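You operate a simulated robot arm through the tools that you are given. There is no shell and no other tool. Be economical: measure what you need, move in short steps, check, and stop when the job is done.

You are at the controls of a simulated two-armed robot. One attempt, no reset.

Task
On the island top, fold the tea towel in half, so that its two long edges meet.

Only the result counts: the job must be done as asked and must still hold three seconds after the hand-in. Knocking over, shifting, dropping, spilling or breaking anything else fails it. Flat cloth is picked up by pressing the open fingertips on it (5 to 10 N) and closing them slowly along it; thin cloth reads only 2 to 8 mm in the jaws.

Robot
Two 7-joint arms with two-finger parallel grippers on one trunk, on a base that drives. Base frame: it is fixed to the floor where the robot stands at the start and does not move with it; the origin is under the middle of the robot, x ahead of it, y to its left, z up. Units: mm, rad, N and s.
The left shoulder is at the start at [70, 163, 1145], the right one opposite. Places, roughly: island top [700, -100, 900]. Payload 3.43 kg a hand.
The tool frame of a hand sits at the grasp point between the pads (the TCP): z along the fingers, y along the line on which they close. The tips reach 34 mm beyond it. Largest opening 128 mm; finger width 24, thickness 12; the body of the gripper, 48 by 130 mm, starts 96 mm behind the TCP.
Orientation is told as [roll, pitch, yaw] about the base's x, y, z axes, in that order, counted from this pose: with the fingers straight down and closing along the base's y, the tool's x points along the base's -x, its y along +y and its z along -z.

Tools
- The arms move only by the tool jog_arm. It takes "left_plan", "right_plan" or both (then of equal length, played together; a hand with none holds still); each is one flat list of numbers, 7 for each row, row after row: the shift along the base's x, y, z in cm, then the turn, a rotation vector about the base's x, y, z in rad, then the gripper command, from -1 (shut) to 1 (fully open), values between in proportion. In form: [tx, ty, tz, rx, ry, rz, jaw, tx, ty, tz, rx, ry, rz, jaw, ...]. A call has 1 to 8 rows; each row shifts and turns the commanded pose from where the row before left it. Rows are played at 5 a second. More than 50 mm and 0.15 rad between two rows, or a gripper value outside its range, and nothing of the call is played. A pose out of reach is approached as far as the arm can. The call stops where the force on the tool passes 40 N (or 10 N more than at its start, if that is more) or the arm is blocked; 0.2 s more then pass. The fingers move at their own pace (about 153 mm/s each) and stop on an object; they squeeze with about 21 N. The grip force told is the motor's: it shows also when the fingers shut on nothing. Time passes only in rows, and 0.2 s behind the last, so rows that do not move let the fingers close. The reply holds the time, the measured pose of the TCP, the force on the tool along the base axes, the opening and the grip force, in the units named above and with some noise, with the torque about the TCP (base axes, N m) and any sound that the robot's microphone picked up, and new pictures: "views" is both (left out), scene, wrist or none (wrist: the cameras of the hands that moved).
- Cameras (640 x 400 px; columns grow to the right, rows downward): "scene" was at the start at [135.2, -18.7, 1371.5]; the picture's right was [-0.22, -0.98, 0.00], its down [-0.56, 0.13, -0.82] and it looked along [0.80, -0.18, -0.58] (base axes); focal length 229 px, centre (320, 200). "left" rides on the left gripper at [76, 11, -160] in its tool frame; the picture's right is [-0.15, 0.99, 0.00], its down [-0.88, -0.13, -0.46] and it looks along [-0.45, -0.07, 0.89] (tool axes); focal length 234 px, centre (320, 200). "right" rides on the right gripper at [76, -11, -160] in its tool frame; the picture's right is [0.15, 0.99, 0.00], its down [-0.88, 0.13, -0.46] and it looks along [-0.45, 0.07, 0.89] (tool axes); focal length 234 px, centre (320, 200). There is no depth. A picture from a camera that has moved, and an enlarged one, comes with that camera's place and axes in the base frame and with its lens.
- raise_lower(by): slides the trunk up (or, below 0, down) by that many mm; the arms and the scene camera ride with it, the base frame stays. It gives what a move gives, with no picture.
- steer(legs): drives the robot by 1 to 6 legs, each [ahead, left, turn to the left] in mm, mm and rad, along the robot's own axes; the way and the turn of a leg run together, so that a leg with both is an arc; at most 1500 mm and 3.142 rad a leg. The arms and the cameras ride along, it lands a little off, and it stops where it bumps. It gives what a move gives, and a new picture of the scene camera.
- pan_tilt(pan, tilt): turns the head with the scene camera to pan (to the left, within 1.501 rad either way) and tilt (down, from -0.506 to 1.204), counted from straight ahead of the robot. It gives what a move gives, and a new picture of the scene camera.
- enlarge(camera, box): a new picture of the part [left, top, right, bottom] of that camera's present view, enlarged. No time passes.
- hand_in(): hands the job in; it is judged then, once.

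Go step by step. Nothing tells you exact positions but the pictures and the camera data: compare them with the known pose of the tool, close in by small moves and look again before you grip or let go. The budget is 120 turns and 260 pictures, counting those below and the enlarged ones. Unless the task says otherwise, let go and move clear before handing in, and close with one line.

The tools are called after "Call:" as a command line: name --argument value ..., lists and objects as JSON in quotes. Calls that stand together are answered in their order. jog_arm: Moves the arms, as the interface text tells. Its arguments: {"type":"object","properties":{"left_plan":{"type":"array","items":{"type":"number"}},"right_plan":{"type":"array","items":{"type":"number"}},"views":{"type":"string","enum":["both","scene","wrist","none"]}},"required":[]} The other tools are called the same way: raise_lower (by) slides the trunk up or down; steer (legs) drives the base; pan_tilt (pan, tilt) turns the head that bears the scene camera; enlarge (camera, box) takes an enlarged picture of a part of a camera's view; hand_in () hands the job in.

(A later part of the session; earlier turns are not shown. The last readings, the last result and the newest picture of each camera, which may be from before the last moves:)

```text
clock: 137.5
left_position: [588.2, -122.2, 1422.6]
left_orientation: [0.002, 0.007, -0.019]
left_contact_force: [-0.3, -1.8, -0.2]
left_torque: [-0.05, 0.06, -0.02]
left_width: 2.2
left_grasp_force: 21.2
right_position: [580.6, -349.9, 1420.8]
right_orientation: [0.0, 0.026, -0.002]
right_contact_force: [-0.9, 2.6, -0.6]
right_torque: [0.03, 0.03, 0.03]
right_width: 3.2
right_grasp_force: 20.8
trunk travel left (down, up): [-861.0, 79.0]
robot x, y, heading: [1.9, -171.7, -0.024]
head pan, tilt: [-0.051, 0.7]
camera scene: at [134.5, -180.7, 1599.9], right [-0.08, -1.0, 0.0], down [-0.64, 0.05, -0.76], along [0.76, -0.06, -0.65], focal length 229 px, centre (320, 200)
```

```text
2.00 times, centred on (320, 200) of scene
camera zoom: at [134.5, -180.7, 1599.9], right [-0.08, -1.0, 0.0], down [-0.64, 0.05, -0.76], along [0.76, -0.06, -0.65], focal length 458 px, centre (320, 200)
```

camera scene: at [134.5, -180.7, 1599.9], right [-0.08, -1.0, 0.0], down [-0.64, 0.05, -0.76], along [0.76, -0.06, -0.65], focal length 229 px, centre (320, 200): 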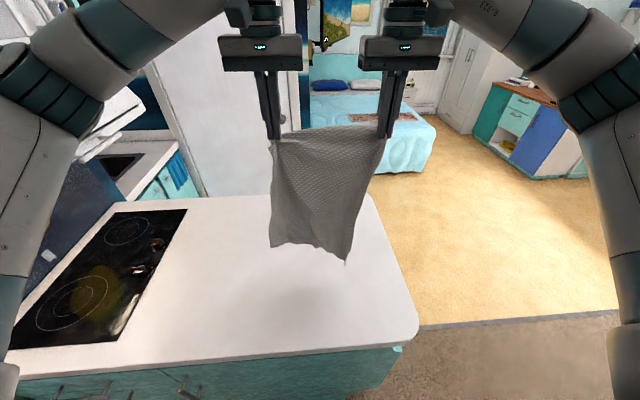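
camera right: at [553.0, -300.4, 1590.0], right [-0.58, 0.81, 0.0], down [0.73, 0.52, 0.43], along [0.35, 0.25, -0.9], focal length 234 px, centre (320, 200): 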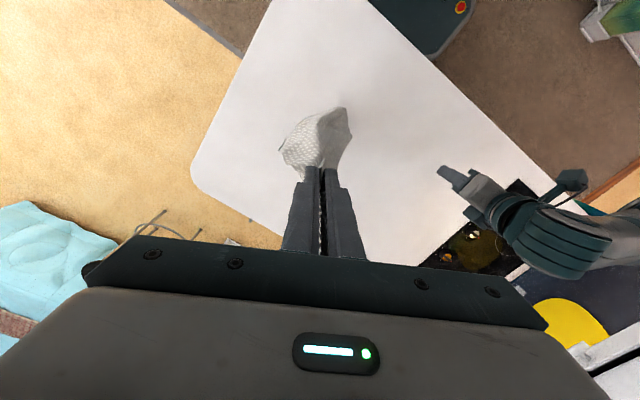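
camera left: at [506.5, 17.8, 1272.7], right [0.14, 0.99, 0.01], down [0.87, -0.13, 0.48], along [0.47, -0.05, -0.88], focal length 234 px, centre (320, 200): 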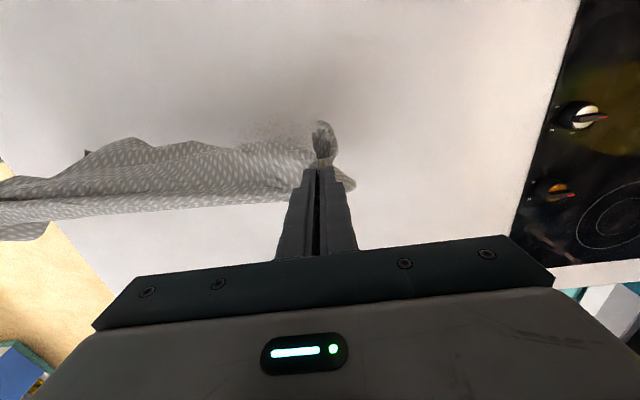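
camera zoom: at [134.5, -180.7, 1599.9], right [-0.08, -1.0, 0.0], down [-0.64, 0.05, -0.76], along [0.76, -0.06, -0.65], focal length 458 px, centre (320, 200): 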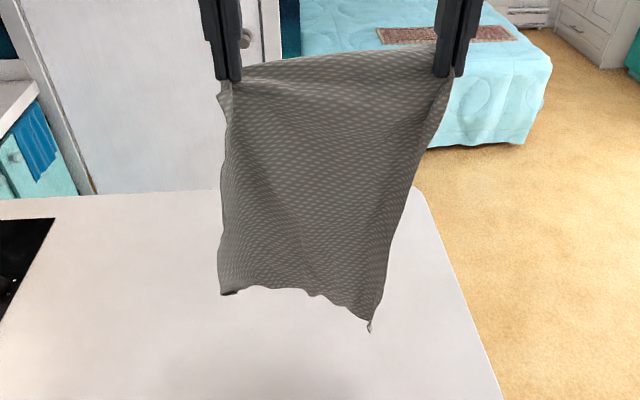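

The towel is fully open and hanging flat. Next I'll roll the hands inward and bring the two top corners together, so it folds lengthwise with its long edges meeting.

Call:
jog_arm --left_plan '[-0.1, -0.5, 0, -0.12, 0, 0, -1, -0.1, -0.8, 0, -0.12, 0, 0, -1, -0.1, -1.0, 0, -0.12, 0, 0, -1, -0.1, -1.2, 0, -0.12, 0, 0, -1, 0, -1.4, 0, -0.12, 0, 0, -1, 0, -1.5, 0, 0, 0, 0, -1, 0, -1.0, 0, 0, 0, 0, -1]' --right_plan '[0.1, 0.5, 0, 0.12, 0, 0, -1, 0.1, 0.8, 0, 0.12, 0, 0, -1, 0.1, 1.0, 0, 0.12, 0, 0, -1, 0.1, 1.2, 0, 0.12, 0, 0, -1, 0, 1.4, 0, 0.12, 0, 0, -1, 0, 1.5, 0, 0, 0, 0, -1, 0, 1.0, 0, 0, 0, 0, -1]' --views "scene"

Call:
enlarge --camera "scene" --box '[210, 90, 430, 290]'

```text
clock: 139.1
left_position: [584.9, -197.8, 1422.2]
left_orientation: [-0.598, -0.009, -0.017]
left_contact_force: [-0.4, 0.5, -0.3]
left_torque: [0.01, -0.01, 0.02]
left_width: 2.1
left_grasp_force: 21.1
right_position: [582.0, -277.4, 1419.5]
right_orientation: [0.601, 0.019, 0.014]
right_contact_force: [-1.4, -0.1, -0.3]
right_torque: [-0.01, -0.02, -0.03]
right_width: 3.0
right_grasp_force: 20.8
trunk travel left (down, up): [-861.0, 79.0]
robot x, y, heading: [-0.7, -174.4, -0.031]
head pan, tilt: [-0.051, 0.7]
camera scene: at [132.9, -180.8, 1600.0], right [-0.08, -1.0, 0.0], down [-0.64, 0.05, -0.76], along [0.76, -0.06, -0.64], focal length 229 px, centre (320, 200)
```

scene: 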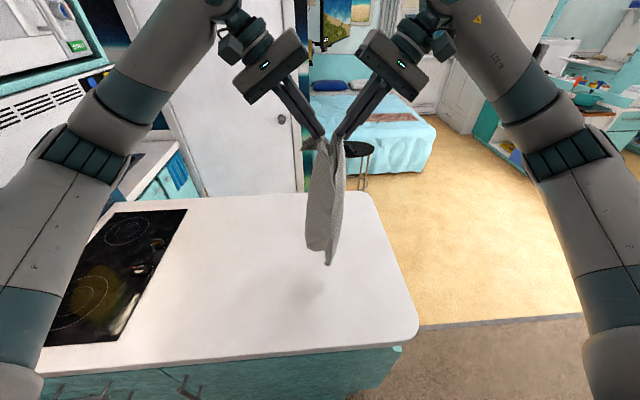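

```text
2.00 times, centred on (320, 190) of scene
camera zoom: at [132.9, -180.8, 1600.0], right [-0.08, -1.0, 0.0], down [-0.64, 0.05, -0.76], along [0.76, -0.06, -0.64], focal length 458 px, centre (320, 220)
```

zoom: 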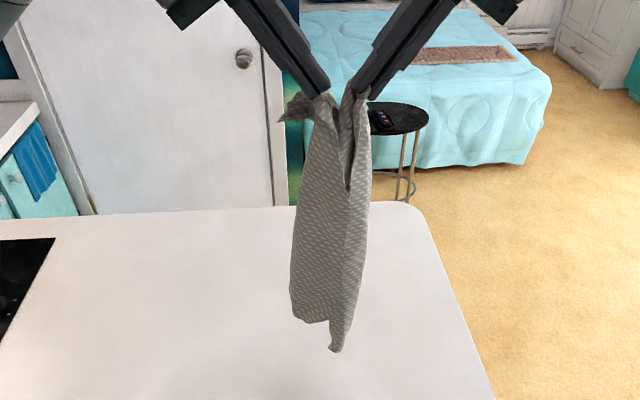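

It's folding well, with the midline at the far side and the long edges at the front. I'll close the gap, level the left side slightly, carry it left and check before laying.

Call:
jog_arm --left_plan '[0, -1.1, -1.5, 0, 0, 0, -1, 0, 4, 0, 0, 0, 0, -1, 0, 4, 0, 0, 0, 0, -1, 0, 4, 0, 0, 0, 0, -1, 0, 4, 0, 0, 0, 0, -1, 0, 3, 0, 0, 0, 0, -1, 0, 0, 0, 0, 0, 0, -1, 0, 0, 0, 0, 0, 0, -1]' --right_plan '[0, 1.1, 0, 0, 0, 0, -1, 0, 4, 0, 0, 0, 0, -1, 0, 4, 0, 0, 0, 0, -1, 0, 4, 0, 0, 0, 0, -1, 0, 4, 0, 0, 0, 0, -1, 0, 3, 0, 0, 0, 0, -1, 0, 0, 0, 0, 0, 0, -1, 0, 0, 0, 0, 0, 0, -1]' --views "none"

Call:
jog_arm --left_plan '[0, 0, 0, 0, 0, 0, -1, 0, 0, 0, 0, 0, 0, -1, 0, 0, 0, 0, 0, 0, -1]' --right_plan '[0, 0, 0, 0, 0, 0, -1, 0, 0, 0, 0, 0, 0, -1, 0, 0, 0, 0, 0, 0, -1]' --views "scene"

Call:
enlarge --camera "scene" --box '[160, 100, 360, 290]'

```text
clock: 140.9
left_position: [591.4, -40.8, 1407.3]
left_orientation: [-0.586, -0.002, -0.027]
left_contact_force: [0.1, -0.7, -0.7]
left_torque: [0.01, -0.01, 0.0]
left_width: 2.0
left_grasp_force: 21.2
right_position: [593.7, -95.2, 1420.1]
right_orientation: [0.612, 0.025, 0.008]
right_contact_force: [-0.2, -0.1, -1.5]
right_torque: [-0.04, -0.04, -0.03]
right_width: 3.0
right_grasp_force: 21.0
trunk travel left (down, up): [-861.0, 79.0]
robot x, y, heading: [1.3, -170.1, -0.026]
head pan, tilt: [-0.051, 0.7]
```

```text
clock: 141.7
left_position: [589.2, -41.4, 1406.5]
left_orientation: [-0.586, -0.005, -0.027]
left_contact_force: [0.8, 0.1, -1.2]
left_torque: [0.04, -0.01, -0.01]
left_width: 1.9
left_grasp_force: 21.0
right_position: [594.3, -97.0, 1420.5]
right_orientation: [0.612, 0.024, 0.008]
right_contact_force: [1.0, -0.5, -0.5]
right_torque: [-0.02, 0.01, 0.03]
right_width: 3.1
right_grasp_force: 21.3
trunk travel left (down, up): [-861.0, 79.0]
robot x, y, heading: [-2.1, -170.4, -0.034]
head pan, tilt: [-0.051, 0.7]
camera scene: at [139.9, -200.7, 1599.4], right [-0.08, -1.0, -0.01], down [-0.65, 0.06, -0.76], along [0.76, -0.06, -0.65], focal length 229 px, centre (320, 200)
```

scene: 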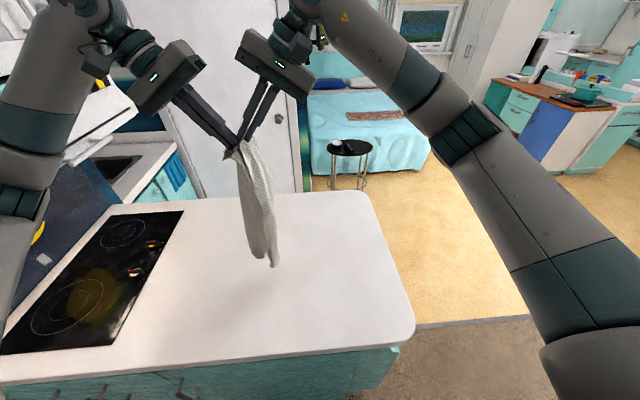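

```text
2.11 times, centred on (260, 195) of scene
camera zoom: at [139.9, -200.7, 1599.4], right [-0.08, -1.0, -0.01], down [-0.65, 0.06, -0.76], along [0.76, -0.06, -0.65], focal length 482 px, centre (446, 210)
```

zoom: 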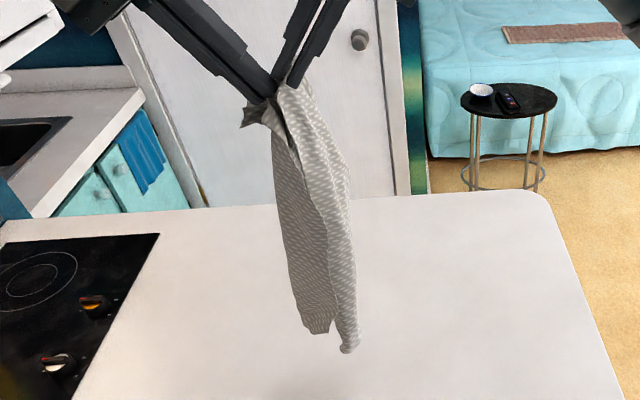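

The left arm is getting close to the hood here, so I'll go the other way: carry the folded towel to the right end and lay it down travelling left.

Call:
jog_arm --left_plan '[0, -4, 0, 0, 0, 0, -1, 0, -4, 0, 0, 0, 0, -1, 0, -4, 0, 0, 0, 0, -1, 0, -4, 0, 0, 0, 0, -1, 0, -4, 0, 0, 0, 0, -1, 0, -4, 0, 0, 0, 0, -1, 0, -4, 0, 0, 0, 0, -1, 0, -3.5, 0, 0, 0, 0, -1]' --right_plan '[0, -4, 0, 0, 0, 0, -1, 0, -4, 0, 0, 0, 0, -1, 0, -4, 0, 0, 0, 0, -1, 0, -4, 0, 0, 0, 0, -1, 0, -4, 0, 0, 0, 0, -1, 0, -4, 0, 0, 0, 0, -1, 0, -4, 0, 0, 0, 0, -1, 0, -3.5, 0, 0, 0, 0, -1]' --views "none"

Call:
jog_arm --left_plan '[0, 0, -2, 0, 0, 0, -1, 0, 0, 0, 0, 0, 0, -1, 0, 0, 0, 0, 0, 0, -1, 0, 0, 0, 0, 0, 0, -1, 0, 0, 0, 0, 0, 0, -1]' --right_plan '[0, 0, -2, 0, 0, 0, -1, 0, 0, 0, 0, 0, 0, -1, 0, 0, 0, 0, 0, 0, -1, 0, 0, 0, 0, 0, 0, -1, 0, 0, 0, 0, 0, 0, -1]' --views "scene"

Call:
enlarge --camera "scene" --box '[280, 100, 480, 290]'

```text
clock: 143.5
left_position: [584.6, -339.5, 1406.0]
left_orientation: [-0.595, -0.007, -0.018]
left_contact_force: [0.8, 0.2, -1.6]
left_torque: [0.04, 0.0, -0.03]
left_width: 1.9
left_grasp_force: 20.8
right_position: [585.4, -396.4, 1418.2]
right_orientation: [0.603, 0.02, 0.015]
right_contact_force: [-0.6, 0.6, -0.4]
right_torque: [0.03, -0.03, 0.0]
right_width: 2.9
right_grasp_force: 21.0
trunk travel left (down, up): [-861.0, 79.0]
robot x, y, heading: [-0.4, -174.8, -0.028]
head pan, tilt: [-0.051, 0.7]
```

```text
clock: 144.7
left_position: [585.3, -334.8, 1387.2]
left_orientation: [-0.599, -0.006, -0.018]
left_contact_force: [0.0, -0.5, 0.7]
left_torque: [0.06, -0.01, 0.04]
left_width: 2.1
left_grasp_force: 20.9
right_position: [585.6, -394.3, 1398.2]
right_orientation: [0.599, 0.02, 0.014]
right_contact_force: [0.4, -0.5, -0.1]
right_torque: [-0.01, 0.02, 0.01]
right_width: 3.0
right_grasp_force: 21.2
trunk travel left (down, up): [-861.0, 79.0]
robot x, y, heading: [0.6, -173.5, -0.029]
head pan, tilt: [-0.051, 0.7]
camera scene: at [133.1, -181.3, 1600.0], right [-0.08, -1.0, 0.0], down [-0.64, 0.05, -0.76], along [0.76, -0.06, -0.64], focal length 229 px, centre (320, 200)
```

scene: 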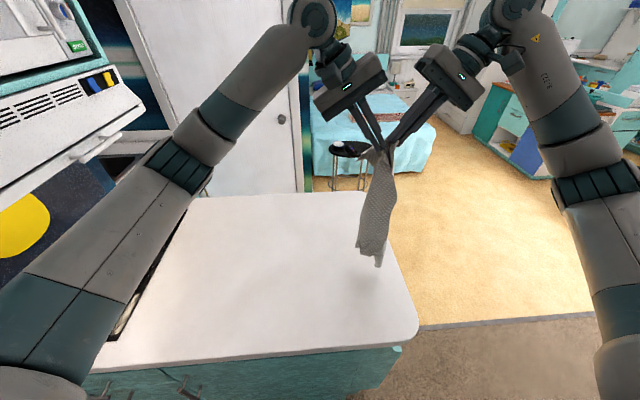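

```text
2.11 times, centred on (380, 195) of scene
camera zoom: at [133.1, -181.3, 1600.0], right [-0.08, -1.0, 0.0], down [-0.64, 0.05, -0.76], along [0.76, -0.06, -0.64], focal length 482 px, centre (194, 210)
```

zoom: 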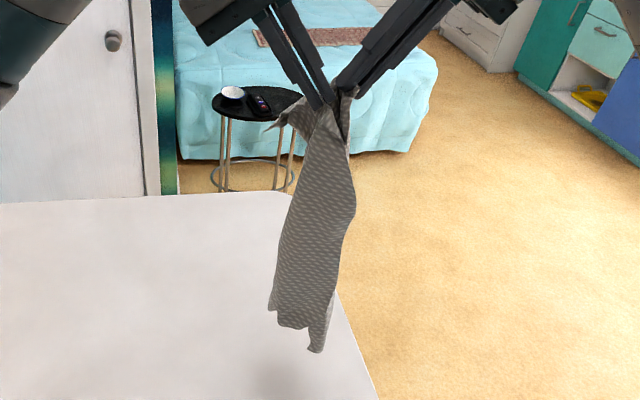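

Call:
jog_arm --left_plan '[0, 0.5, -3, 0, 0, 0, -1, 0, 0.5, -3, 0, 0, 0, -1, 0, 3.2, -3.4, 0, 0, 0, -1, 0, 3.2, -3.4, 0, 0, 0, -1, 0, 3.2, -3.4, 0, 0, 0, -1, 0, 3.2, -3.4, 0, 0, 0, -1, 0, 3.2, -3.4, 0, 0, 0, -1, 0, 3.2, -3.4, 0, 0, 0, -1]' --right_plan '[0, 0.5, -3, 0, 0, 0, -1, 0, 0.5, -3, 0, 0, 0, -1, 0, 3.2, -3.4, 0, 0, 0, -1, 0, 3.2, -3.4, 0, 0, 0, -1, 0, 3.2, -3.4, 0, 0, 0, -1, 0, 3.2, -3.4, 0, 0, 0, -1, 0, 3.2, -3.4, 0, 0, 0, -1, 0, 3.2, -3.4, 0, 0, 0, -1]' --views "scene"

Call:
enlarge --camera "scene" --box '[240, 150, 440, 310]'

```text
clock: 146.5
left_position: [581.4, -130.8, 1123.4]
left_orientation: [-0.602, -0.008, -0.018]
left_contact_force: [0.5, 0.5, 0.3]
left_torque: [-0.01, -0.02, 0.02]
left_width: 2.3
left_grasp_force: 21.2
right_position: [584.1, -185.1, 1138.8]
right_orientation: [0.598, 0.017, 0.014]
right_contact_force: [-0.9, -0.1, -0.4]
right_torque: [-0.04, -0.01, 0.03]
right_width: 3.0
right_grasp_force: 20.7
trunk travel left (down, up): [-861.0, 79.0]
robot x, y, heading: [1.4, -174.1, -0.024]
head pan, tilt: [-0.051, 0.7]
camera scene: at [133.3, -177.4, 1600.1], right [-0.08, -1.0, 0.0], down [-0.64, 0.05, -0.76], along [0.76, -0.06, -0.64], focal length 229 px, centre (320, 200)
```

scene: 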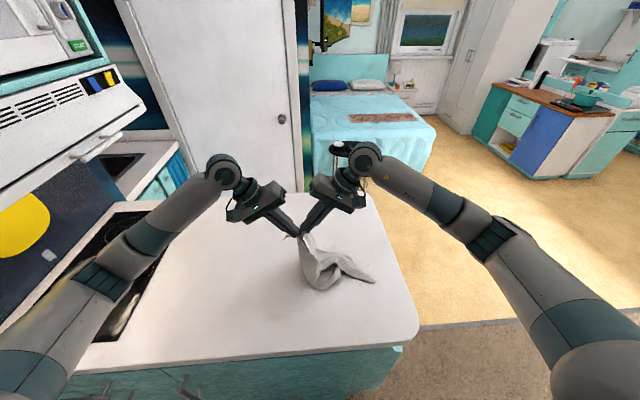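

```text
2.50 times, centred on (340, 230) of scene
camera zoom: at [133.3, -177.4, 1600.1], right [-0.08, -1.0, 0.0], down [-0.64, 0.05, -0.76], along [0.76, -0.06, -0.64], focal length 572 px, centre (270, 125)
```

zoom: 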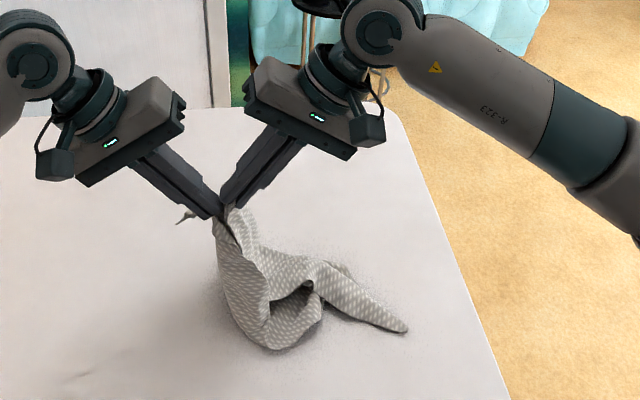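

Call:
jog_arm --left_plan '[0, 4.5, 0, 0, 0, 0, -1, 0, 4.5, -1, 0, 0, 0, -1, 0, 4.2, -2.4, 0, 0, 0, -1, 0, 4, -2.8, 0, 0, 0, -1, 0, 4, -2.8, 0, 0, 0, -1, 0, 3.5, -3, 0, 0, 0, -1, 0, 2, -1.5, 0, 0, 0, -1, 0, 0, 0, 0, 0, 0, -1]' --right_plan '[0, 4.5, 0, 0, 0, 0, -1, 0, 4.5, -1, 0, 0, 0, -1, 0, 4.2, -2.4, 0, 0, 0, -1, 0, 4, -2.8, 0, 0, 0, -1, 0, 4, -2.8, 0, 0, 0, -1, 0, 3.5, -3, 0, 0, 0, -1, 0, 2, -1.5, 0, 0, 0, -1, 0, 0, 0, 0, 0, 0, -1]' --views "scene"

Call:
enlarge --camera "scene" --box '[200, 180, 400, 320]'

```text
clock: 148.3
left_position: [585.8, 136.4, 988.5]
left_orientation: [-0.598, -0.008, -0.016]
left_contact_force: [-0.4, -0.1, 0.5]
left_torque: [0.07, 0.03, 0.0]
left_width: 2.2
left_grasp_force: 21.3
right_position: [583.6, 73.8, 998.9]
right_orientation: [0.602, 0.021, 0.011]
right_contact_force: [0.6, -0.3, -0.9]
right_torque: [-0.02, -0.01, -0.01]
right_width: 3.3
right_grasp_force: 20.8
trunk travel left (down, up): [-861.0, 79.0]
robot x, y, heading: [1.6, -172.6, -0.025]
head pan, tilt: [-0.051, 0.7]
camera scene: at [133.0, -181.2, 1600.0], right [-0.08, -1.0, 0.0], down [-0.64, 0.05, -0.76], along [0.76, -0.06, -0.64], focal length 229 px, centre (320, 200)
```

scene: 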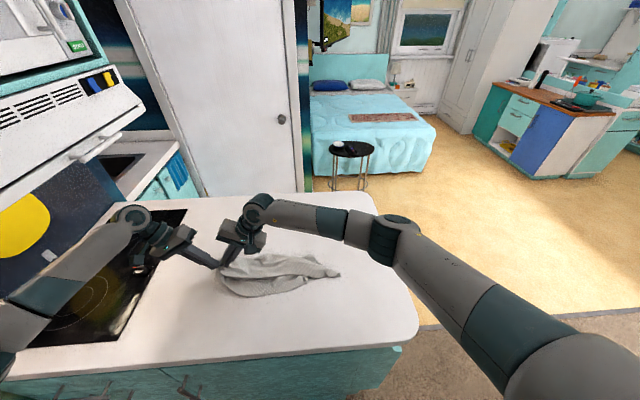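

```text
2.86 times, centred on (300, 250) of scene
camera zoom: at [133.0, -181.2, 1600.0], right [-0.08, -1.0, 0.0], down [-0.64, 0.05, -0.76], along [0.76, -0.06, -0.64], focal length 654 px, centre (377, 57)
```

zoom: 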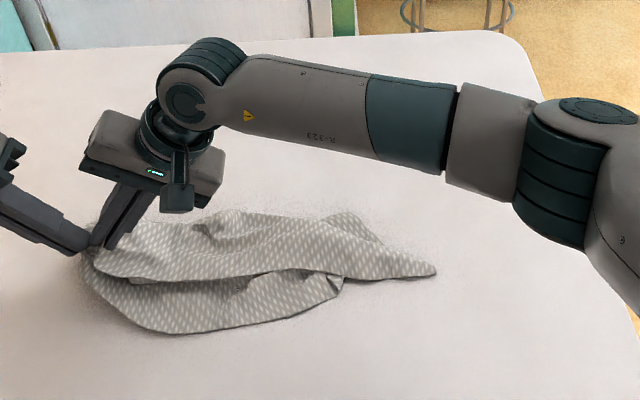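

The towel lies folded with the fold at the far side but still slack. I'll pull gently left to straighten it and lower the hands.

Call:
jog_arm --left_plan '[0, 2, -1, 0, 0, 0, -1, 0, 2, -1, 0, 0, 0, -1, 0, 2, -0.5, 0, 0, 0, -1, 0, 2, 0, 0, 0, 0, -1, 0, 0, 0, 0, 0, 0, -1]' --right_plan '[0, 2, -1, 0, 0, 0, -1, 0, 2, -1, 0, 0, 0, -1, 0, 2, -1, 0, 0, 0, -1, 0, 2, -0.5, 0, 0, 0, -1, 0, 0, 0, 0, 0, 0, -1]' --views "none"

Call:
enlarge --camera "scene" --box '[190, 200, 390, 320]'

```text
clock: 149.5
left_position: [585.3, 213.9, 964.3]
left_orientation: [-0.597, -0.006, -0.018]
left_contact_force: [-0.2, 0.1, -0.1]
left_torque: [0.06, 0.02, -0.02]
left_width: 1.9
left_grasp_force: 20.8
right_position: [586.3, 154.6, 964.1]
right_orientation: [0.6, 0.02, 0.014]
right_contact_force: [-0.1, 0.0, 0.0]
right_torque: [-0.03, 0.02, 0.04]
right_width: 2.8
right_grasp_force: 21.1
trunk travel left (down, up): [-861.0, 79.0]
robot x, y, heading: [-0.1, -173.5, -0.026]
head pan, tilt: [-0.051, 0.7]
```

```text
3.20 times, centred on (290, 260) of scene
camera zoom: at [133.3, -181.7, 1600.0], right [-0.08, -1.0, 0.0], down [-0.64, 0.05, -0.76], along [0.76, -0.06, -0.64], focal length 733 px, centre (416, 8)
```

zoom: 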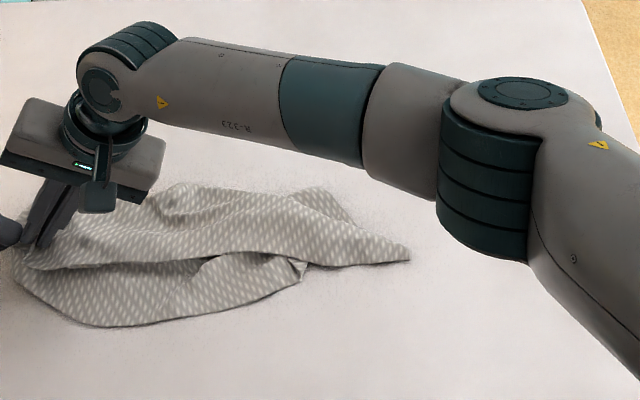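

The under layer's right corner lags the top one by about 90 mm. I'll put the right-hand corner down, move the right hand to that lower corner near (549, -100), and pull it right to line the ends up.

Call:
jog_arm --left_plan '[0, 0, -0.6, 0, 0, 0, -1, 0, 0, 0, 0, 0, 0, -1, 0, 0, 0, 0, 0, 0, -1, 0, 0, 0, 0, 0, 0, -1, 0, 0, 0, 0, 0, 0, -1, 0, 0, 0, 0, 0, 0, -1, 0, 0, 0, 0, 0, 0, -1, 0, 0, 0, 0, 0, 0, -1]' --right_plan '[0, 0, -0.8, 0, 0, 0, -1, 0, 0, 0, 0, 0, 0, -0.7, 0, 0, 0, 0, 0, 0, -0.5, 0, -2, 2.5, 0, 0, 0, -0.5, 0, -3.5, 3, -0.1, 0, 0, -0.5, -0.5, -3.5, 3, -0.12, 0, 0, -0.5, -0.8, -4.5, 1, -0.12, 0, 0, -0.5, -0.8, -4.5, 0, -0.12, 0, 0, -0.5]' --views "none"

Call:
jog_arm --right_plan '[-0.8, -4, -1, -0.12, 0, 0, -0.56, -0.8, -3, -2, 0, 0, 0, -0.56, -0.4, 0, -2, 0, 0, 0, -0.56, 0, 0, 0, 0, 0, 0, -0.56]' --views "none"

Call:
enlarge --camera "right" --box '[120, 70, 520, 320]'

```text
clock: 151.3
left_position: [583.8, 213.0, 959.0]
left_orientation: [-0.598, -0.008, -0.017]
left_contact_force: [-0.6, 0.0, -0.6]
left_torque: [-0.04, 0.0, 0.01]
left_width: 2.1
left_grasp_force: 20.7
right_position: [566.4, -25.5, 1052.3]
right_orientation: [0.139, 0.022, 0.003]
right_contact_force: [-0.3, 0.3, -0.2]
right_torque: [0.08, -0.01, 0.0]
right_width: 32.1
right_grasp_force: 0.0
trunk travel left (down, up): [-861.0, 79.0]
robot x, y, heading: [-2.1, -168.7, -0.027]
head pan, tilt: [-0.051, 0.7]
```

```text
clock: 152.3
left_position: [583.8, 215.7, 959.7]
left_orientation: [-0.598, -0.008, -0.015]
left_contact_force: [-0.3, 0.5, 0.0]
left_torque: [0.03, -0.04, -0.01]
left_width: 1.9
left_grasp_force: 21.4
right_position: [545.0, -96.5, 1004.7]
right_orientation: [0.019, 0.025, 0.0]
right_contact_force: [-0.5, 0.0, 0.2]
right_torque: [-0.01, -0.01, -0.01]
right_width: 28.2
right_grasp_force: 0.0
trunk travel left (down, up): [-861.0, 79.0]
robot x, y, heading: [0.4, -175.4, -0.026]
head pan, tilt: [-0.051, 0.7]
```

```text
1.60 times, centred on (320, 195) of right
camera zoom: at [473.1, -110.8, 1165.4], right [-0.15, 0.99, 0.02], down [0.89, 0.12, 0.44], along [0.43, 0.08, -0.9], focal length 375 px, centre (320, 208)
```

zoom: 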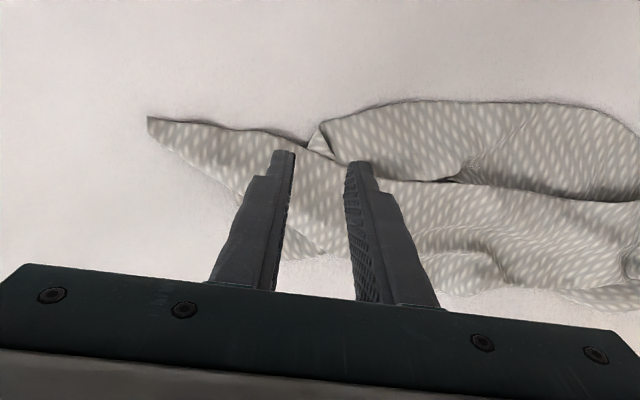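

Call:
jog_arm --right_plan '[-0.8, 2.6, -2, 0, 0, 0, -0.56, 0, 0, -2.5, 0, 0, 0, -0.56, 0, 0, -0.9, 0, 0, 0, -0.56, 0, 0, 0, 0, 0, 0, -0.56]' --views "none"

Call:
enlarge --camera "right" --box '[220, 90, 420, 215]'

```text
clock: 153.3
left_position: [583.5, 215.4, 957.9]
left_orientation: [-0.599, -0.006, -0.018]
left_contact_force: [0.5, 0.0, 0.6]
left_torque: [0.0, 0.02, 0.01]
left_width: 2.0
left_grasp_force: 21.2
right_position: [535.8, -68.4, 950.3]
right_orientation: [0.018, 0.023, -0.002]
right_contact_force: [-0.1, 0.2, -0.1]
right_torque: [0.0, 0.02, -0.01]
right_width: 28.3
right_grasp_force: 0.1
trunk travel left (down, up): [-861.0, 79.0]
robot x, y, heading: [-3.3, -175.0, -0.025]
head pan, tilt: [-0.051, 0.7]
```

```text
3.20 times, centred on (320, 152) of right
camera zoom: at [463.1, -81.8, 1111.7], right [-0.15, 0.99, 0.02], down [0.89, 0.12, 0.44], along [0.43, 0.08, -0.9], focal length 749 px, centre (320, 352)
```

zoom: 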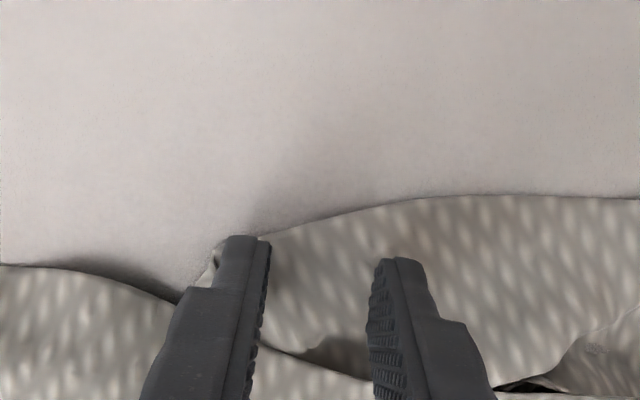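

Call:
jog_arm --right_plan '[0, 0.2, -0.4, 0, 0, 0, -0.56, 0, 0, 0, 0, 0, 0, -0.56]' --views "none"

```text
clock: 153.9
left_position: [583.7, 213.9, 959.9]
left_orientation: [-0.599, -0.007, -0.017]
left_contact_force: [-0.2, -0.2, 0.1]
left_torque: [-0.02, 0.0, 0.02]
left_width: 2.0
left_grasp_force: 21.4
right_position: [535.2, -65.4, 947.3]
right_orientation: [0.019, 0.022, 0.001]
right_contact_force: [0.1, 0.2, 3.0]
right_torque: [-0.1, -0.02, 0.02]
right_width: 28.4
right_grasp_force: 0.5
trunk travel left (down, up): [-861.0, 79.0]
robot x, y, heading: [-1.0, -171.5, -0.026]
head pan, tilt: [-0.051, 0.7]
```

Call:
jog_arm --right_plan '[0, 0, -0.05, 0, 0, 0, -0.62, 0, 0, 0, 0, 0, 0, -0.69, 0, 0, 0, 0, 0, 0, -0.76, 0, 0, 0, 0, 0, 0, -0.83, 0, 0, 0, 0, 0, 0, -0.9, 0, 0, 0, 0, 0, 0, -1, 0, 0, 0, 0, 0, 0, -1, 0, 0, 1, 0, 0, 0, -1]' --views "none"

Call:
jog_arm --right_plan '[0, -2, 0, 0, 0, 0, -1, 0, -2, 0, 0, 0, 0, -1, 0, -2, 0, 0, 0, 0, -1, 0, -2, 0, 0, 0, 0, -1, 0, 0, 0, 0, 0, 0, -1]' --views "none"

Call:
enlarge --camera "scene" --box '[190, 200, 390, 320]'

```text
clock: 155.7
left_position: [583.8, 214.9, 957.6]
left_orientation: [-0.599, -0.008, -0.018]
left_contact_force: [-0.1, 0.1, -0.7]
left_torque: [0.01, 0.02, 0.0]
left_width: 1.8
left_grasp_force: 21.2
right_position: [536.5, -65.6, 954.4]
right_orientation: [0.018, 0.023, 0.0]
right_contact_force: [0.0, 0.7, -1.0]
right_torque: [-0.01, -0.01, 0.02]
right_width: 2.4
right_grasp_force: 20.8
trunk travel left (down, up): [-861.0, 79.0]
robot x, y, heading: [-4.1, -171.0, -0.025]
head pan, tilt: [-0.051, 0.7]
```

```text
clock: 156.9
left_position: [585.1, 216.2, 958.1]
left_orientation: [-0.598, -0.008, -0.017]
left_contact_force: [0.0, 0.4, 0.3]
left_torque: [-0.04, 0.01, -0.02]
left_width: 0.0
left_grasp_force: 20.7
right_position: [535.5, -146.1, 955.1]
right_orientation: [0.017, 0.024, 0.0]
right_contact_force: [-0.1, 0.1, -0.2]
right_torque: [-0.01, 0.03, 0.01]
right_width: 2.6
right_grasp_force: 21.2
trunk travel left (down, up): [-861.0, 79.0]
robot x, y, heading: [-0.4, -171.9, -0.022]
head pan, tilt: [-0.051, 0.7]
```

```text
3.20 times, centred on (290, 260) of scene
camera zoom: at [133.0, -179.6, 1600.0], right [-0.08, -1.0, 0.0], down [-0.64, 0.05, -0.76], along [0.76, -0.06, -0.64], focal length 733 px, centre (416, 8)
```

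zoom: 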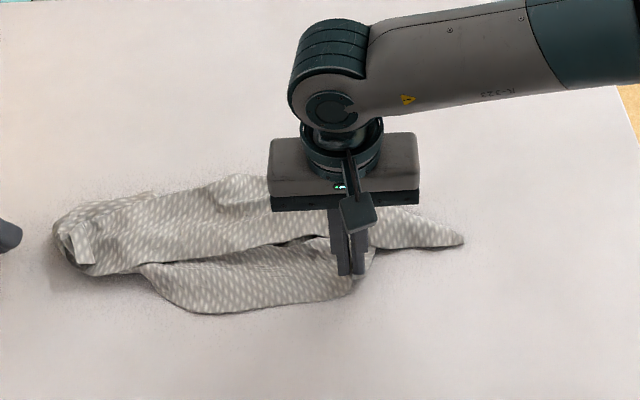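

The left grip slid out, so I'll reuse what's clean here: both right-end corners. I'll set the lower corner S slightly apart near (490, -85), then take S with the left hand and the upper corner W with the right.

Call:
jog_arm --left_plan '[0, 0, 4, 0.12, 0, 0, -0.56, -1, 0, 4, 0.12, 0, 0, -0.56, -1.5, -3, 2, 0.12, 0, 0, -0.56, -1.5, -4, 0, 0.12, 0, 0, -0.56, -1.5, -4, 0, 0.12, 0, 0, -0.56, -1.5, -4, 0, 0, 0, 0, -0.56, -1, -4, 0, 0, 0, 0, -0.56, -1, -3, -1, 0, 0, 0, -0.56]' --right_plan '[-2.2, 3, 0, 0, 0, 0, -1, -2.2, 3, 0, 0, 0, 0, -1, 0, 0, -0.8, 0, 0, 0, -1, 0, 0, 0, 0, 0, 0, -0.6, 0, 0, 2.5, 0, 0, 0, -0.5, 1, -3.5, 3, 0, 0, 0, -0.5, 1.5, -4.5, 0, 0, 0, 0, -0.5, 1.5, -4.5, 0, 0, 0, 0, -0.5]' --views "none"

Call:
jog_arm --left_plan '[0, 0, -2, 0, 0, 0, -0.56, 0, 0, -2, 0, 0, 0, -0.56, 0, 0, 0, 0, 0, 0, -0.56]' --right_plan '[2, -2.5, 0, 0, 0, 0, -0.56, 1.5, 0, 0, 0, 0, 0, -0.56, 0, 0, 0, 0, 0, 0, -0.56]' --views "wrist"

```text
clock: 158.7
left_position: [497.4, -6.7, 1047.0]
left_orientation: [0.005, 0.004, -0.018]
left_contact_force: [0.3, 0.1, -0.2]
left_torque: [0.03, 0.0, -0.01]
left_width: 28.4
left_grasp_force: 0.1
right_position: [531.3, -208.9, 999.5]
right_orientation: [0.021, 0.025, -0.001]
right_contact_force: [-0.3, -0.3, 0.5]
right_torque: [0.06, -0.02, 0.0]
right_width: 32.3
right_grasp_force: 0.0
trunk travel left (down, up): [-861.0, 79.0]
robot x, y, heading: [3.0, -174.2, -0.026]
head pan, tilt: [-0.051, 0.7]
```

```text
clock: 159.5
left_position: [494.9, -4.2, 1008.5]
left_orientation: [0.001, 0.002, -0.019]
left_contact_force: [-0.4, 0.6, 0.4]
left_torque: [0.01, 0.0, 0.0]
left_width: 28.4
left_grasp_force: 0.1
right_position: [567.1, -232.8, 1002.1]
right_orientation: [0.019, 0.026, 0.001]
right_contact_force: [0.4, 0.8, -0.6]
right_torque: [0.01, -0.01, 0.0]
right_width: 28.5
right_grasp_force: 0.0
trunk travel left (down, up): [-861.0, 79.0]
robot x, y, heading: [0.2, -170.5, -0.032]
head pan, tilt: [-0.051, 0.7]
camera right: at [495.2, -247.7, 1163.2], right [-0.15, 0.99, 0.02], down [0.89, 0.12, 0.44], along [0.43, 0.08, -0.9], focal length 234 px, centre (320, 200)
camera left: at [419.5, 7.8, 1168.9], right [0.16, 0.99, 0.0], down [0.88, -0.15, 0.45], along [0.45, -0.07, -0.89], focal length 234 px, centre (320, 200)
```

right: 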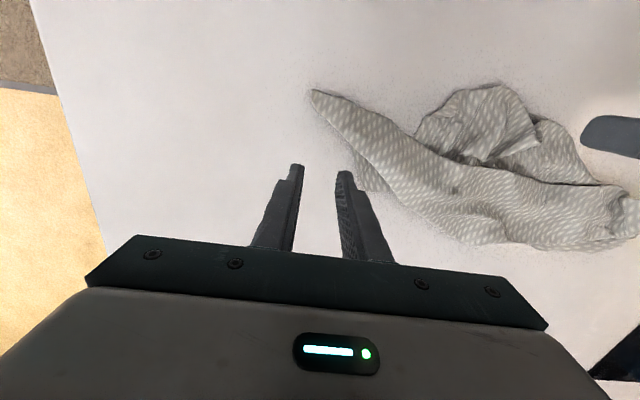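
left: 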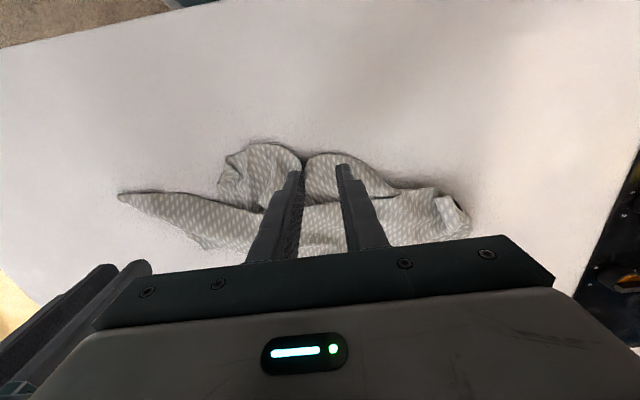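

Call:
jog_arm --left_plan '[-0.3, -3.9, 0, 0, 0, 0, -0.5, -0.4, -3.9, 0, 0, 0, 0, -0.5, 0, 0, -2.5, 0, 0, 0, -0.5, 0, 0, -2.5, 0, 0, 0, -0.5, 0, 0, 0, 0, 0, 0, -0.5]' --right_plan '[-2.5, 0.4, 0, 0, 0, 0, -0.5, -2.6, 0.4, 0, 0, 0, 0, -0.5, 0, 0, -2.2, 0, 0, 0, -0.5, 0, 0, -2.2, 0, 0, 0, -0.5, 0, 0, 0, 0, 0, 0, -0.5]' --views "wrist"

```text
clock: 160.7
left_position: [485.4, -85.3, 955.8]
left_orientation: [0.001, 0.003, -0.019]
left_contact_force: [-0.2, -0.1, -0.2]
left_torque: [-0.01, 0.02, 0.0]
left_width: 32.1
left_grasp_force: 0.0
right_position: [514.8, -226.2, 959.4]
right_orientation: [0.019, 0.025, 0.0]
right_contact_force: [0.2, 0.7, -0.4]
right_torque: [-0.01, 0.01, 0.01]
right_width: 32.0
right_grasp_force: 0.0
trunk travel left (down, up): [-861.0, 79.0]
robot x, y, heading: [-1.6, -172.3, -0.026]
head pan, tilt: [-0.051, 0.7]
camera right: at [442.7, -241.2, 1119.6], right [-0.15, 0.99, 0.02], down [0.89, 0.12, 0.44], along [0.43, 0.08, -0.9], focal length 234 px, centre (320, 200)
camera left: at [409.7, -72.2, 1116.3], right [0.17, 0.99, 0.0], down [0.88, -0.15, 0.45], along [0.45, -0.07, -0.89], focal length 234 px, centre (320, 200)
```

right: 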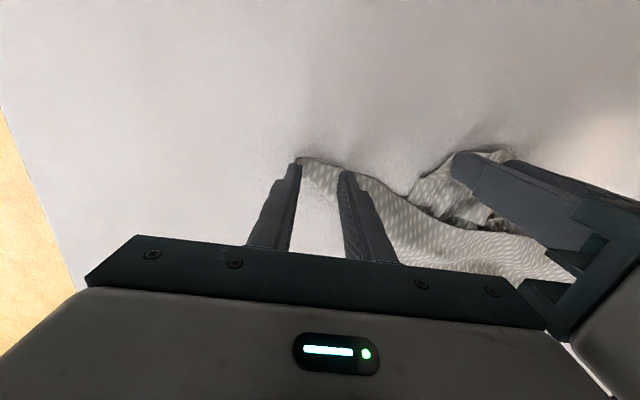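
left: 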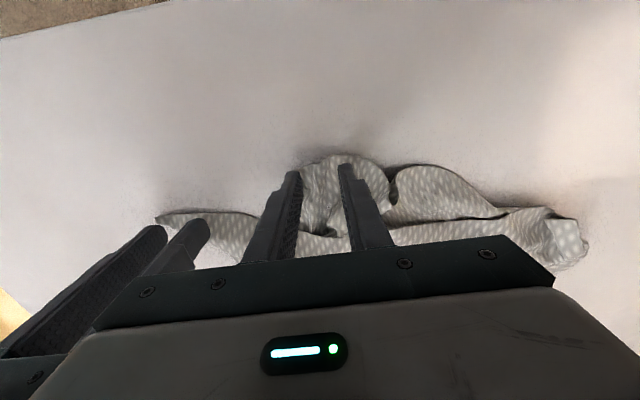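

Call:
jog_arm --left_plan '[0, 0, -0.5, 0, 0, 0, -0.5, 0, 0, -0.4, 0, 0, 0, -0.5, 0, 0, 0, 0, 0, 0, -0.5]' --right_plan '[0.4, 0.2, -0.7, 0, 0, 0, -0.5, 0, 0, -0.6, 0, 0, 0, -0.5, 0, 0, 0, 0, 0, 0, -0.5]' --views "none"

```text
clock: 161.5
left_position: [486.4, -83.0, 948.5]
left_orientation: [0.002, 0.003, -0.019]
left_contact_force: [1.1, 0.2, 1.1]
left_torque: [-0.03, -0.02, -0.01]
left_width: 32.1
left_grasp_force: 0.1
right_position: [518.4, -224.9, 946.3]
right_orientation: [0.021, 0.021, 0.0]
right_contact_force: [0.6, -1.4, 11.2]
right_torque: [0.08, -0.07, -0.02]
right_width: 31.9
right_grasp_force: 0.1
trunk travel left (down, up): [-861.0, 79.0]
robot x, y, heading: [-0.9, -174.2, -0.024]
head pan, tilt: [-0.051, 0.7]
```

Call:
jog_arm --left_plan '[0, 0, -0.2, 0, 0, 0, -0.56, 0, 0, 0, 0, 0, 0, -0.62, 0, 0, 0, 0, 0, 0, -0.69, 0, 0, 0, 0, 0, 0, -0.76, 0, 0, 0, 0, 0, 0, -0.83, 0, 0, 0, 0, 0, 0, -0.9, 0, 0, 0, 0, 0, 0, -1, 0, 0, 0, 0, 0, 0, -1]' --right_plan '[0, 0, 0.05, 0, 0, 0, -0.56, 0, 0, 0, 0, 0, 0, -0.62, 0, 0, 0, 0, 0, 0, -0.69, 0, 0, 0, 0, 0, 0, -0.76, 0, 0, 0, 0, 0, 0, -0.83, 0, 0, 0, 0, 0, 0, -0.9, 0, 0, 0, 0, 0, 0, -1, 0, 0, 0, 0, 0, 0, -1]' --views "none"

Call:
jog_arm --left_plan '[1, 0, 4, 0, 0, 0, -1, 1, 0, 4.5, 0, 0, 0, -1, 1.5, 0, 4.5, 0, 0, 0, -1, 1.5, 0, 4.5, 0, 0, 0, -1, 1.5, 0, 4.5, 0, 0, 0, -1, 1.5, 0, 4.5, 0, 0, 0, -1, 1.5, 0, 4.5, 0, 0, 0, -1, 0.5, 0, 4.5, 0, 0, 0, -1]' --right_plan '[0.5, -1, 4, 0, 0, 0, -1, 0.5, -1, 4.5, 0, 0, 0, -1, 1, -1, 4.5, 0, 0, 0, -1, 1, -1, 4.5, 0, 0, 0, -1, 1, -1, 4.5, 0, 0, 0, -1, 1, -1, 4.5, 0, 0, 0, -1, 1, -1, 4.5, 0, 0, 0, -1, 0.5, 0, 4.5, 0, 0, 0, -1]' --views "none"

Call:
jog_arm --left_plan '[0, 0, 4, 0, 0, 0, -1, 0, 0, 4, 0, 0, 0, -1, 0, 0, 4, 0, 0, 0, -1, 0, 0, -4, 0, 0, 0, -1, 0, 0, 4, 0, 0, 0, -1, 0, 0, -4, 0, 0, 0, -1, 0, 0, 4, 0, 0, 0, -1, 0, 0, 0, 0, 0, 0, -1]' --right_plan '[0, 0, 4, 0, 0, 0, -1, 0, 0, 4, 0, 0, 0, -1, 0, 0, 4, 0, 0, 0, -1, 0, 0, -4, 0, 0, 0, -1, 0, 0, 4, 0, 0, 0, -1, 0, 0, -4, 0, 0, 0, -1, 0, 0, 4, 0, 0, 0, -1, 0, 0, 0, 0, 0, 0, -1]' --views "scene"

```text
clock: 163.3
left_position: [484.8, -83.6, 945.7]
left_orientation: [0.001, 0.001, -0.02]
left_contact_force: [0.3, -1.9, 11.0]
left_torque: [-0.08, -0.05, -0.04]
left_width: 2.3
left_grasp_force: 21.4
right_position: [517.3, -224.9, 947.1]
right_orientation: [0.019, 0.02, -0.001]
right_contact_force: [2.1, 0.6, 19.7]
right_torque: [0.12, -0.11, 0.02]
right_width: 2.6
right_grasp_force: 20.8
trunk travel left (down, up): [-861.0, 79.0]
robot x, y, heading: [-3.6, -173.4, -0.029]
head pan, tilt: [-0.051, 0.7]
```

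```text
clock: 165.1
left_position: [585.6, -83.0, 1304.0]
left_orientation: [0.002, 0.005, -0.018]
left_contact_force: [0.1, -0.8, -0.5]
left_torque: [0.0, -0.01, 0.0]
left_width: 2.8
left_grasp_force: 20.7
right_position: [582.1, -294.9, 1304.7]
right_orientation: [0.018, 0.023, 0.003]
right_contact_force: [-0.5, -0.3, 0.0]
right_torque: [0.02, -0.02, -0.04]
right_width: 2.6
right_grasp_force: 21.4
trunk travel left (down, up): [-861.0, 79.0]
robot x, y, heading: [-1.1, -174.7, -0.028]
head pan, tilt: [-0.051, 0.7]
```

```text
clock: 166.9
left_position: [585.3, -82.9, 1422.6]
left_orientation: [0.001, 0.003, -0.02]
left_contact_force: [-0.8, 0.2, 0.1]
left_torque: [-0.02, -0.02, 0.02]
left_width: 2.5
left_grasp_force: 21.1
right_position: [581.2, -294.2, 1420.6]
right_orientation: [0.019, 0.023, 0.001]
right_contact_force: [-0.4, -0.1, 0.1]
right_torque: [0.02, -0.06, 0.03]
right_width: 2.2
right_grasp_force: 20.9
trunk travel left (down, up): [-861.0, 79.0]
robot x, y, heading: [0.3, -175.7, -0.027]
head pan, tilt: [-0.051, 0.7]
camera scene: at [130.7, -180.4, 1600.2], right [-0.08, -1.0, 0.0], down [-0.64, 0.05, -0.77], along [0.76, -0.06, -0.64], focal length 229 px, centre (320, 200)
```

scene: 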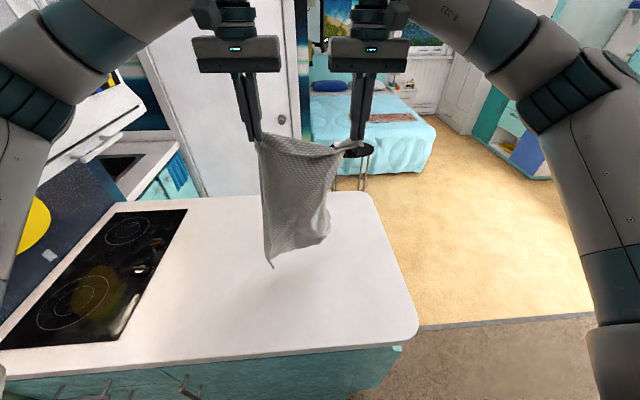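

Call:
enlarge --camera "scene" --box '[210, 110, 410, 280]'

```text
2.35 times, centred on (310, 195) of scene
camera zoom: at [130.7, -180.4, 1600.2], right [-0.08, -1.0, 0.0], down [-0.64, 0.05, -0.77], along [0.76, -0.06, -0.64], focal length 539 px, centre (344, 212)
```

zoom: 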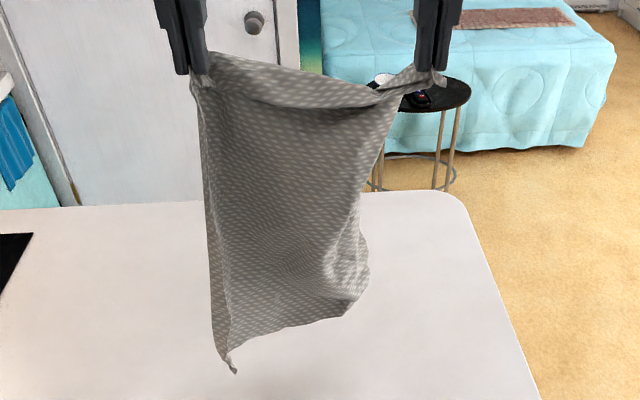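

It's open again, with the lower-right corner tucked behind. A short shake and a slight stretch should drop it.

Call:
jog_arm --left_plan '[-4.5, 0, 0, 0, 0, 0, -1, 4.5, 0, 0, 0, 0, 0, -1, 0, 0, -4.8, 0, 0, 0, -1, 0, 0, 4.8, 0, 0, 0, -1, 0, 0, -4.8, 0, 0, 0, -1, 0, 0, 4.8, 0, 0, 0, -1, -4.5, 0, 0, 0, 0, 0, -1, 4.5, 0, 0, 0, 0, 0, -1]' --right_plan '[-4.5, -0.8, 0, 0, 0, 0, -1, 4.5, -0.7, 0, 0, 0, 0, -1, 0, 0, -4.8, 0, 0, 0, -1, 0, 0, 4.8, 0, 0, 0, -1, 0, 0, -4.8, 0, 0, 0, -1, 0, 0, 4.8, 0, 0, 0, -1, -4.5, 0, 0, 0, 0, 0, -1, 4.5, 0, 0, 0, 0, 0, -1]' --views "none"

Call:
jog_arm --left_plan '[0, 0, -4.8, 0, 0, 0, -1, 0, 0, 4.8, 0, 0, 0, -1, 0, 0, -4.8, 0, 0, 0, -1, 0, 0, 4.8, 0, 0, 0, -1, 0, 0, 0, 0, 0, 0, -1, 0, 0, 0, 0, 0, 0, -1, 0, 0, 0, 0, 0, 0, -1, 0, 0, 0, 0, 0, 0, -1]' --right_plan '[0, 0, -4.8, 0, 0, 0, -1, 0, 0, 4.8, 0, 0, 0, -1, 0, 0, -4.8, 0, 0, 0, -1, 0, 0, 4.8, 0, 0, 0, -1, 0, 0, 0, 0, 0, 0, -1, 0, 0, 0, 0, 0, 0, -1, 0, 0, 0, 0, 0, 0, -1, 0, 0, 0, 0, 0, 0, -1]' --views "none"

Call:
enlarge --camera "scene" --box '[210, 110, 410, 280]'

```text
clock: 168.7
left_position: [591.3, -80.9, 1416.3]
left_orientation: [0.002, 0.009, -0.02]
left_contact_force: [0.6, -0.3, -0.2]
left_torque: [-0.01, 0.08, -0.04]
left_width: 2.6
left_grasp_force: 20.9
right_position: [590.0, -306.9, 1417.1]
right_orientation: [0.02, 0.028, -0.001]
right_contact_force: [1.4, 0.5, -1.2]
right_torque: [0.05, 0.11, 0.01]
right_width: 2.2
right_grasp_force: 21.2
trunk travel left (down, up): [-861.0, 79.0]
robot x, y, heading: [-2.9, -176.3, -0.028]
head pan, tilt: [-0.051, 0.7]
```

```text
clock: 170.5
left_position: [583.9, -86.9, 1425.6]
left_orientation: [0.002, 0.003, -0.018]
left_contact_force: [0.2, -0.7, 0.3]
left_torque: [-0.01, -0.02, 0.0]
left_width: 2.5
left_grasp_force: 21.5
right_position: [583.7, -311.0, 1421.4]
right_orientation: [0.019, 0.021, 0.001]
right_contact_force: [-0.5, 0.2, -0.4]
right_torque: [0.02, -0.02, 0.0]
right_width: 2.3
right_grasp_force: 21.0
trunk travel left (down, up): [-861.0, 79.0]
robot x, y, heading: [-1.6, -174.0, -0.025]
head pan, tilt: [-0.051, 0.7]
```

```text
2.35 times, centred on (310, 195) of scene
camera zoom: at [131.1, -180.4, 1600.2], right [-0.08, -1.0, 0.0], down [-0.64, 0.05, -0.77], along [0.76, -0.06, -0.64], focal length 539 px, centre (344, 212)
```

zoom: 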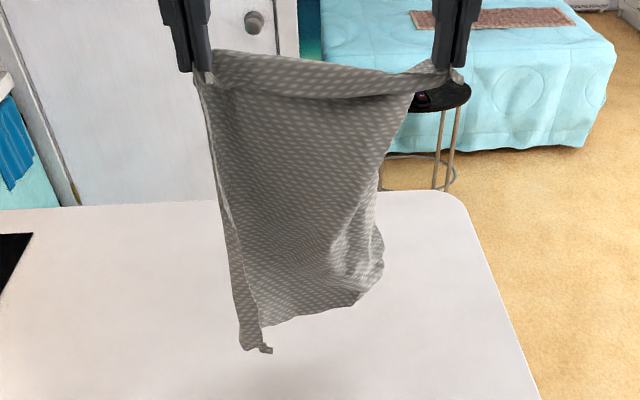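

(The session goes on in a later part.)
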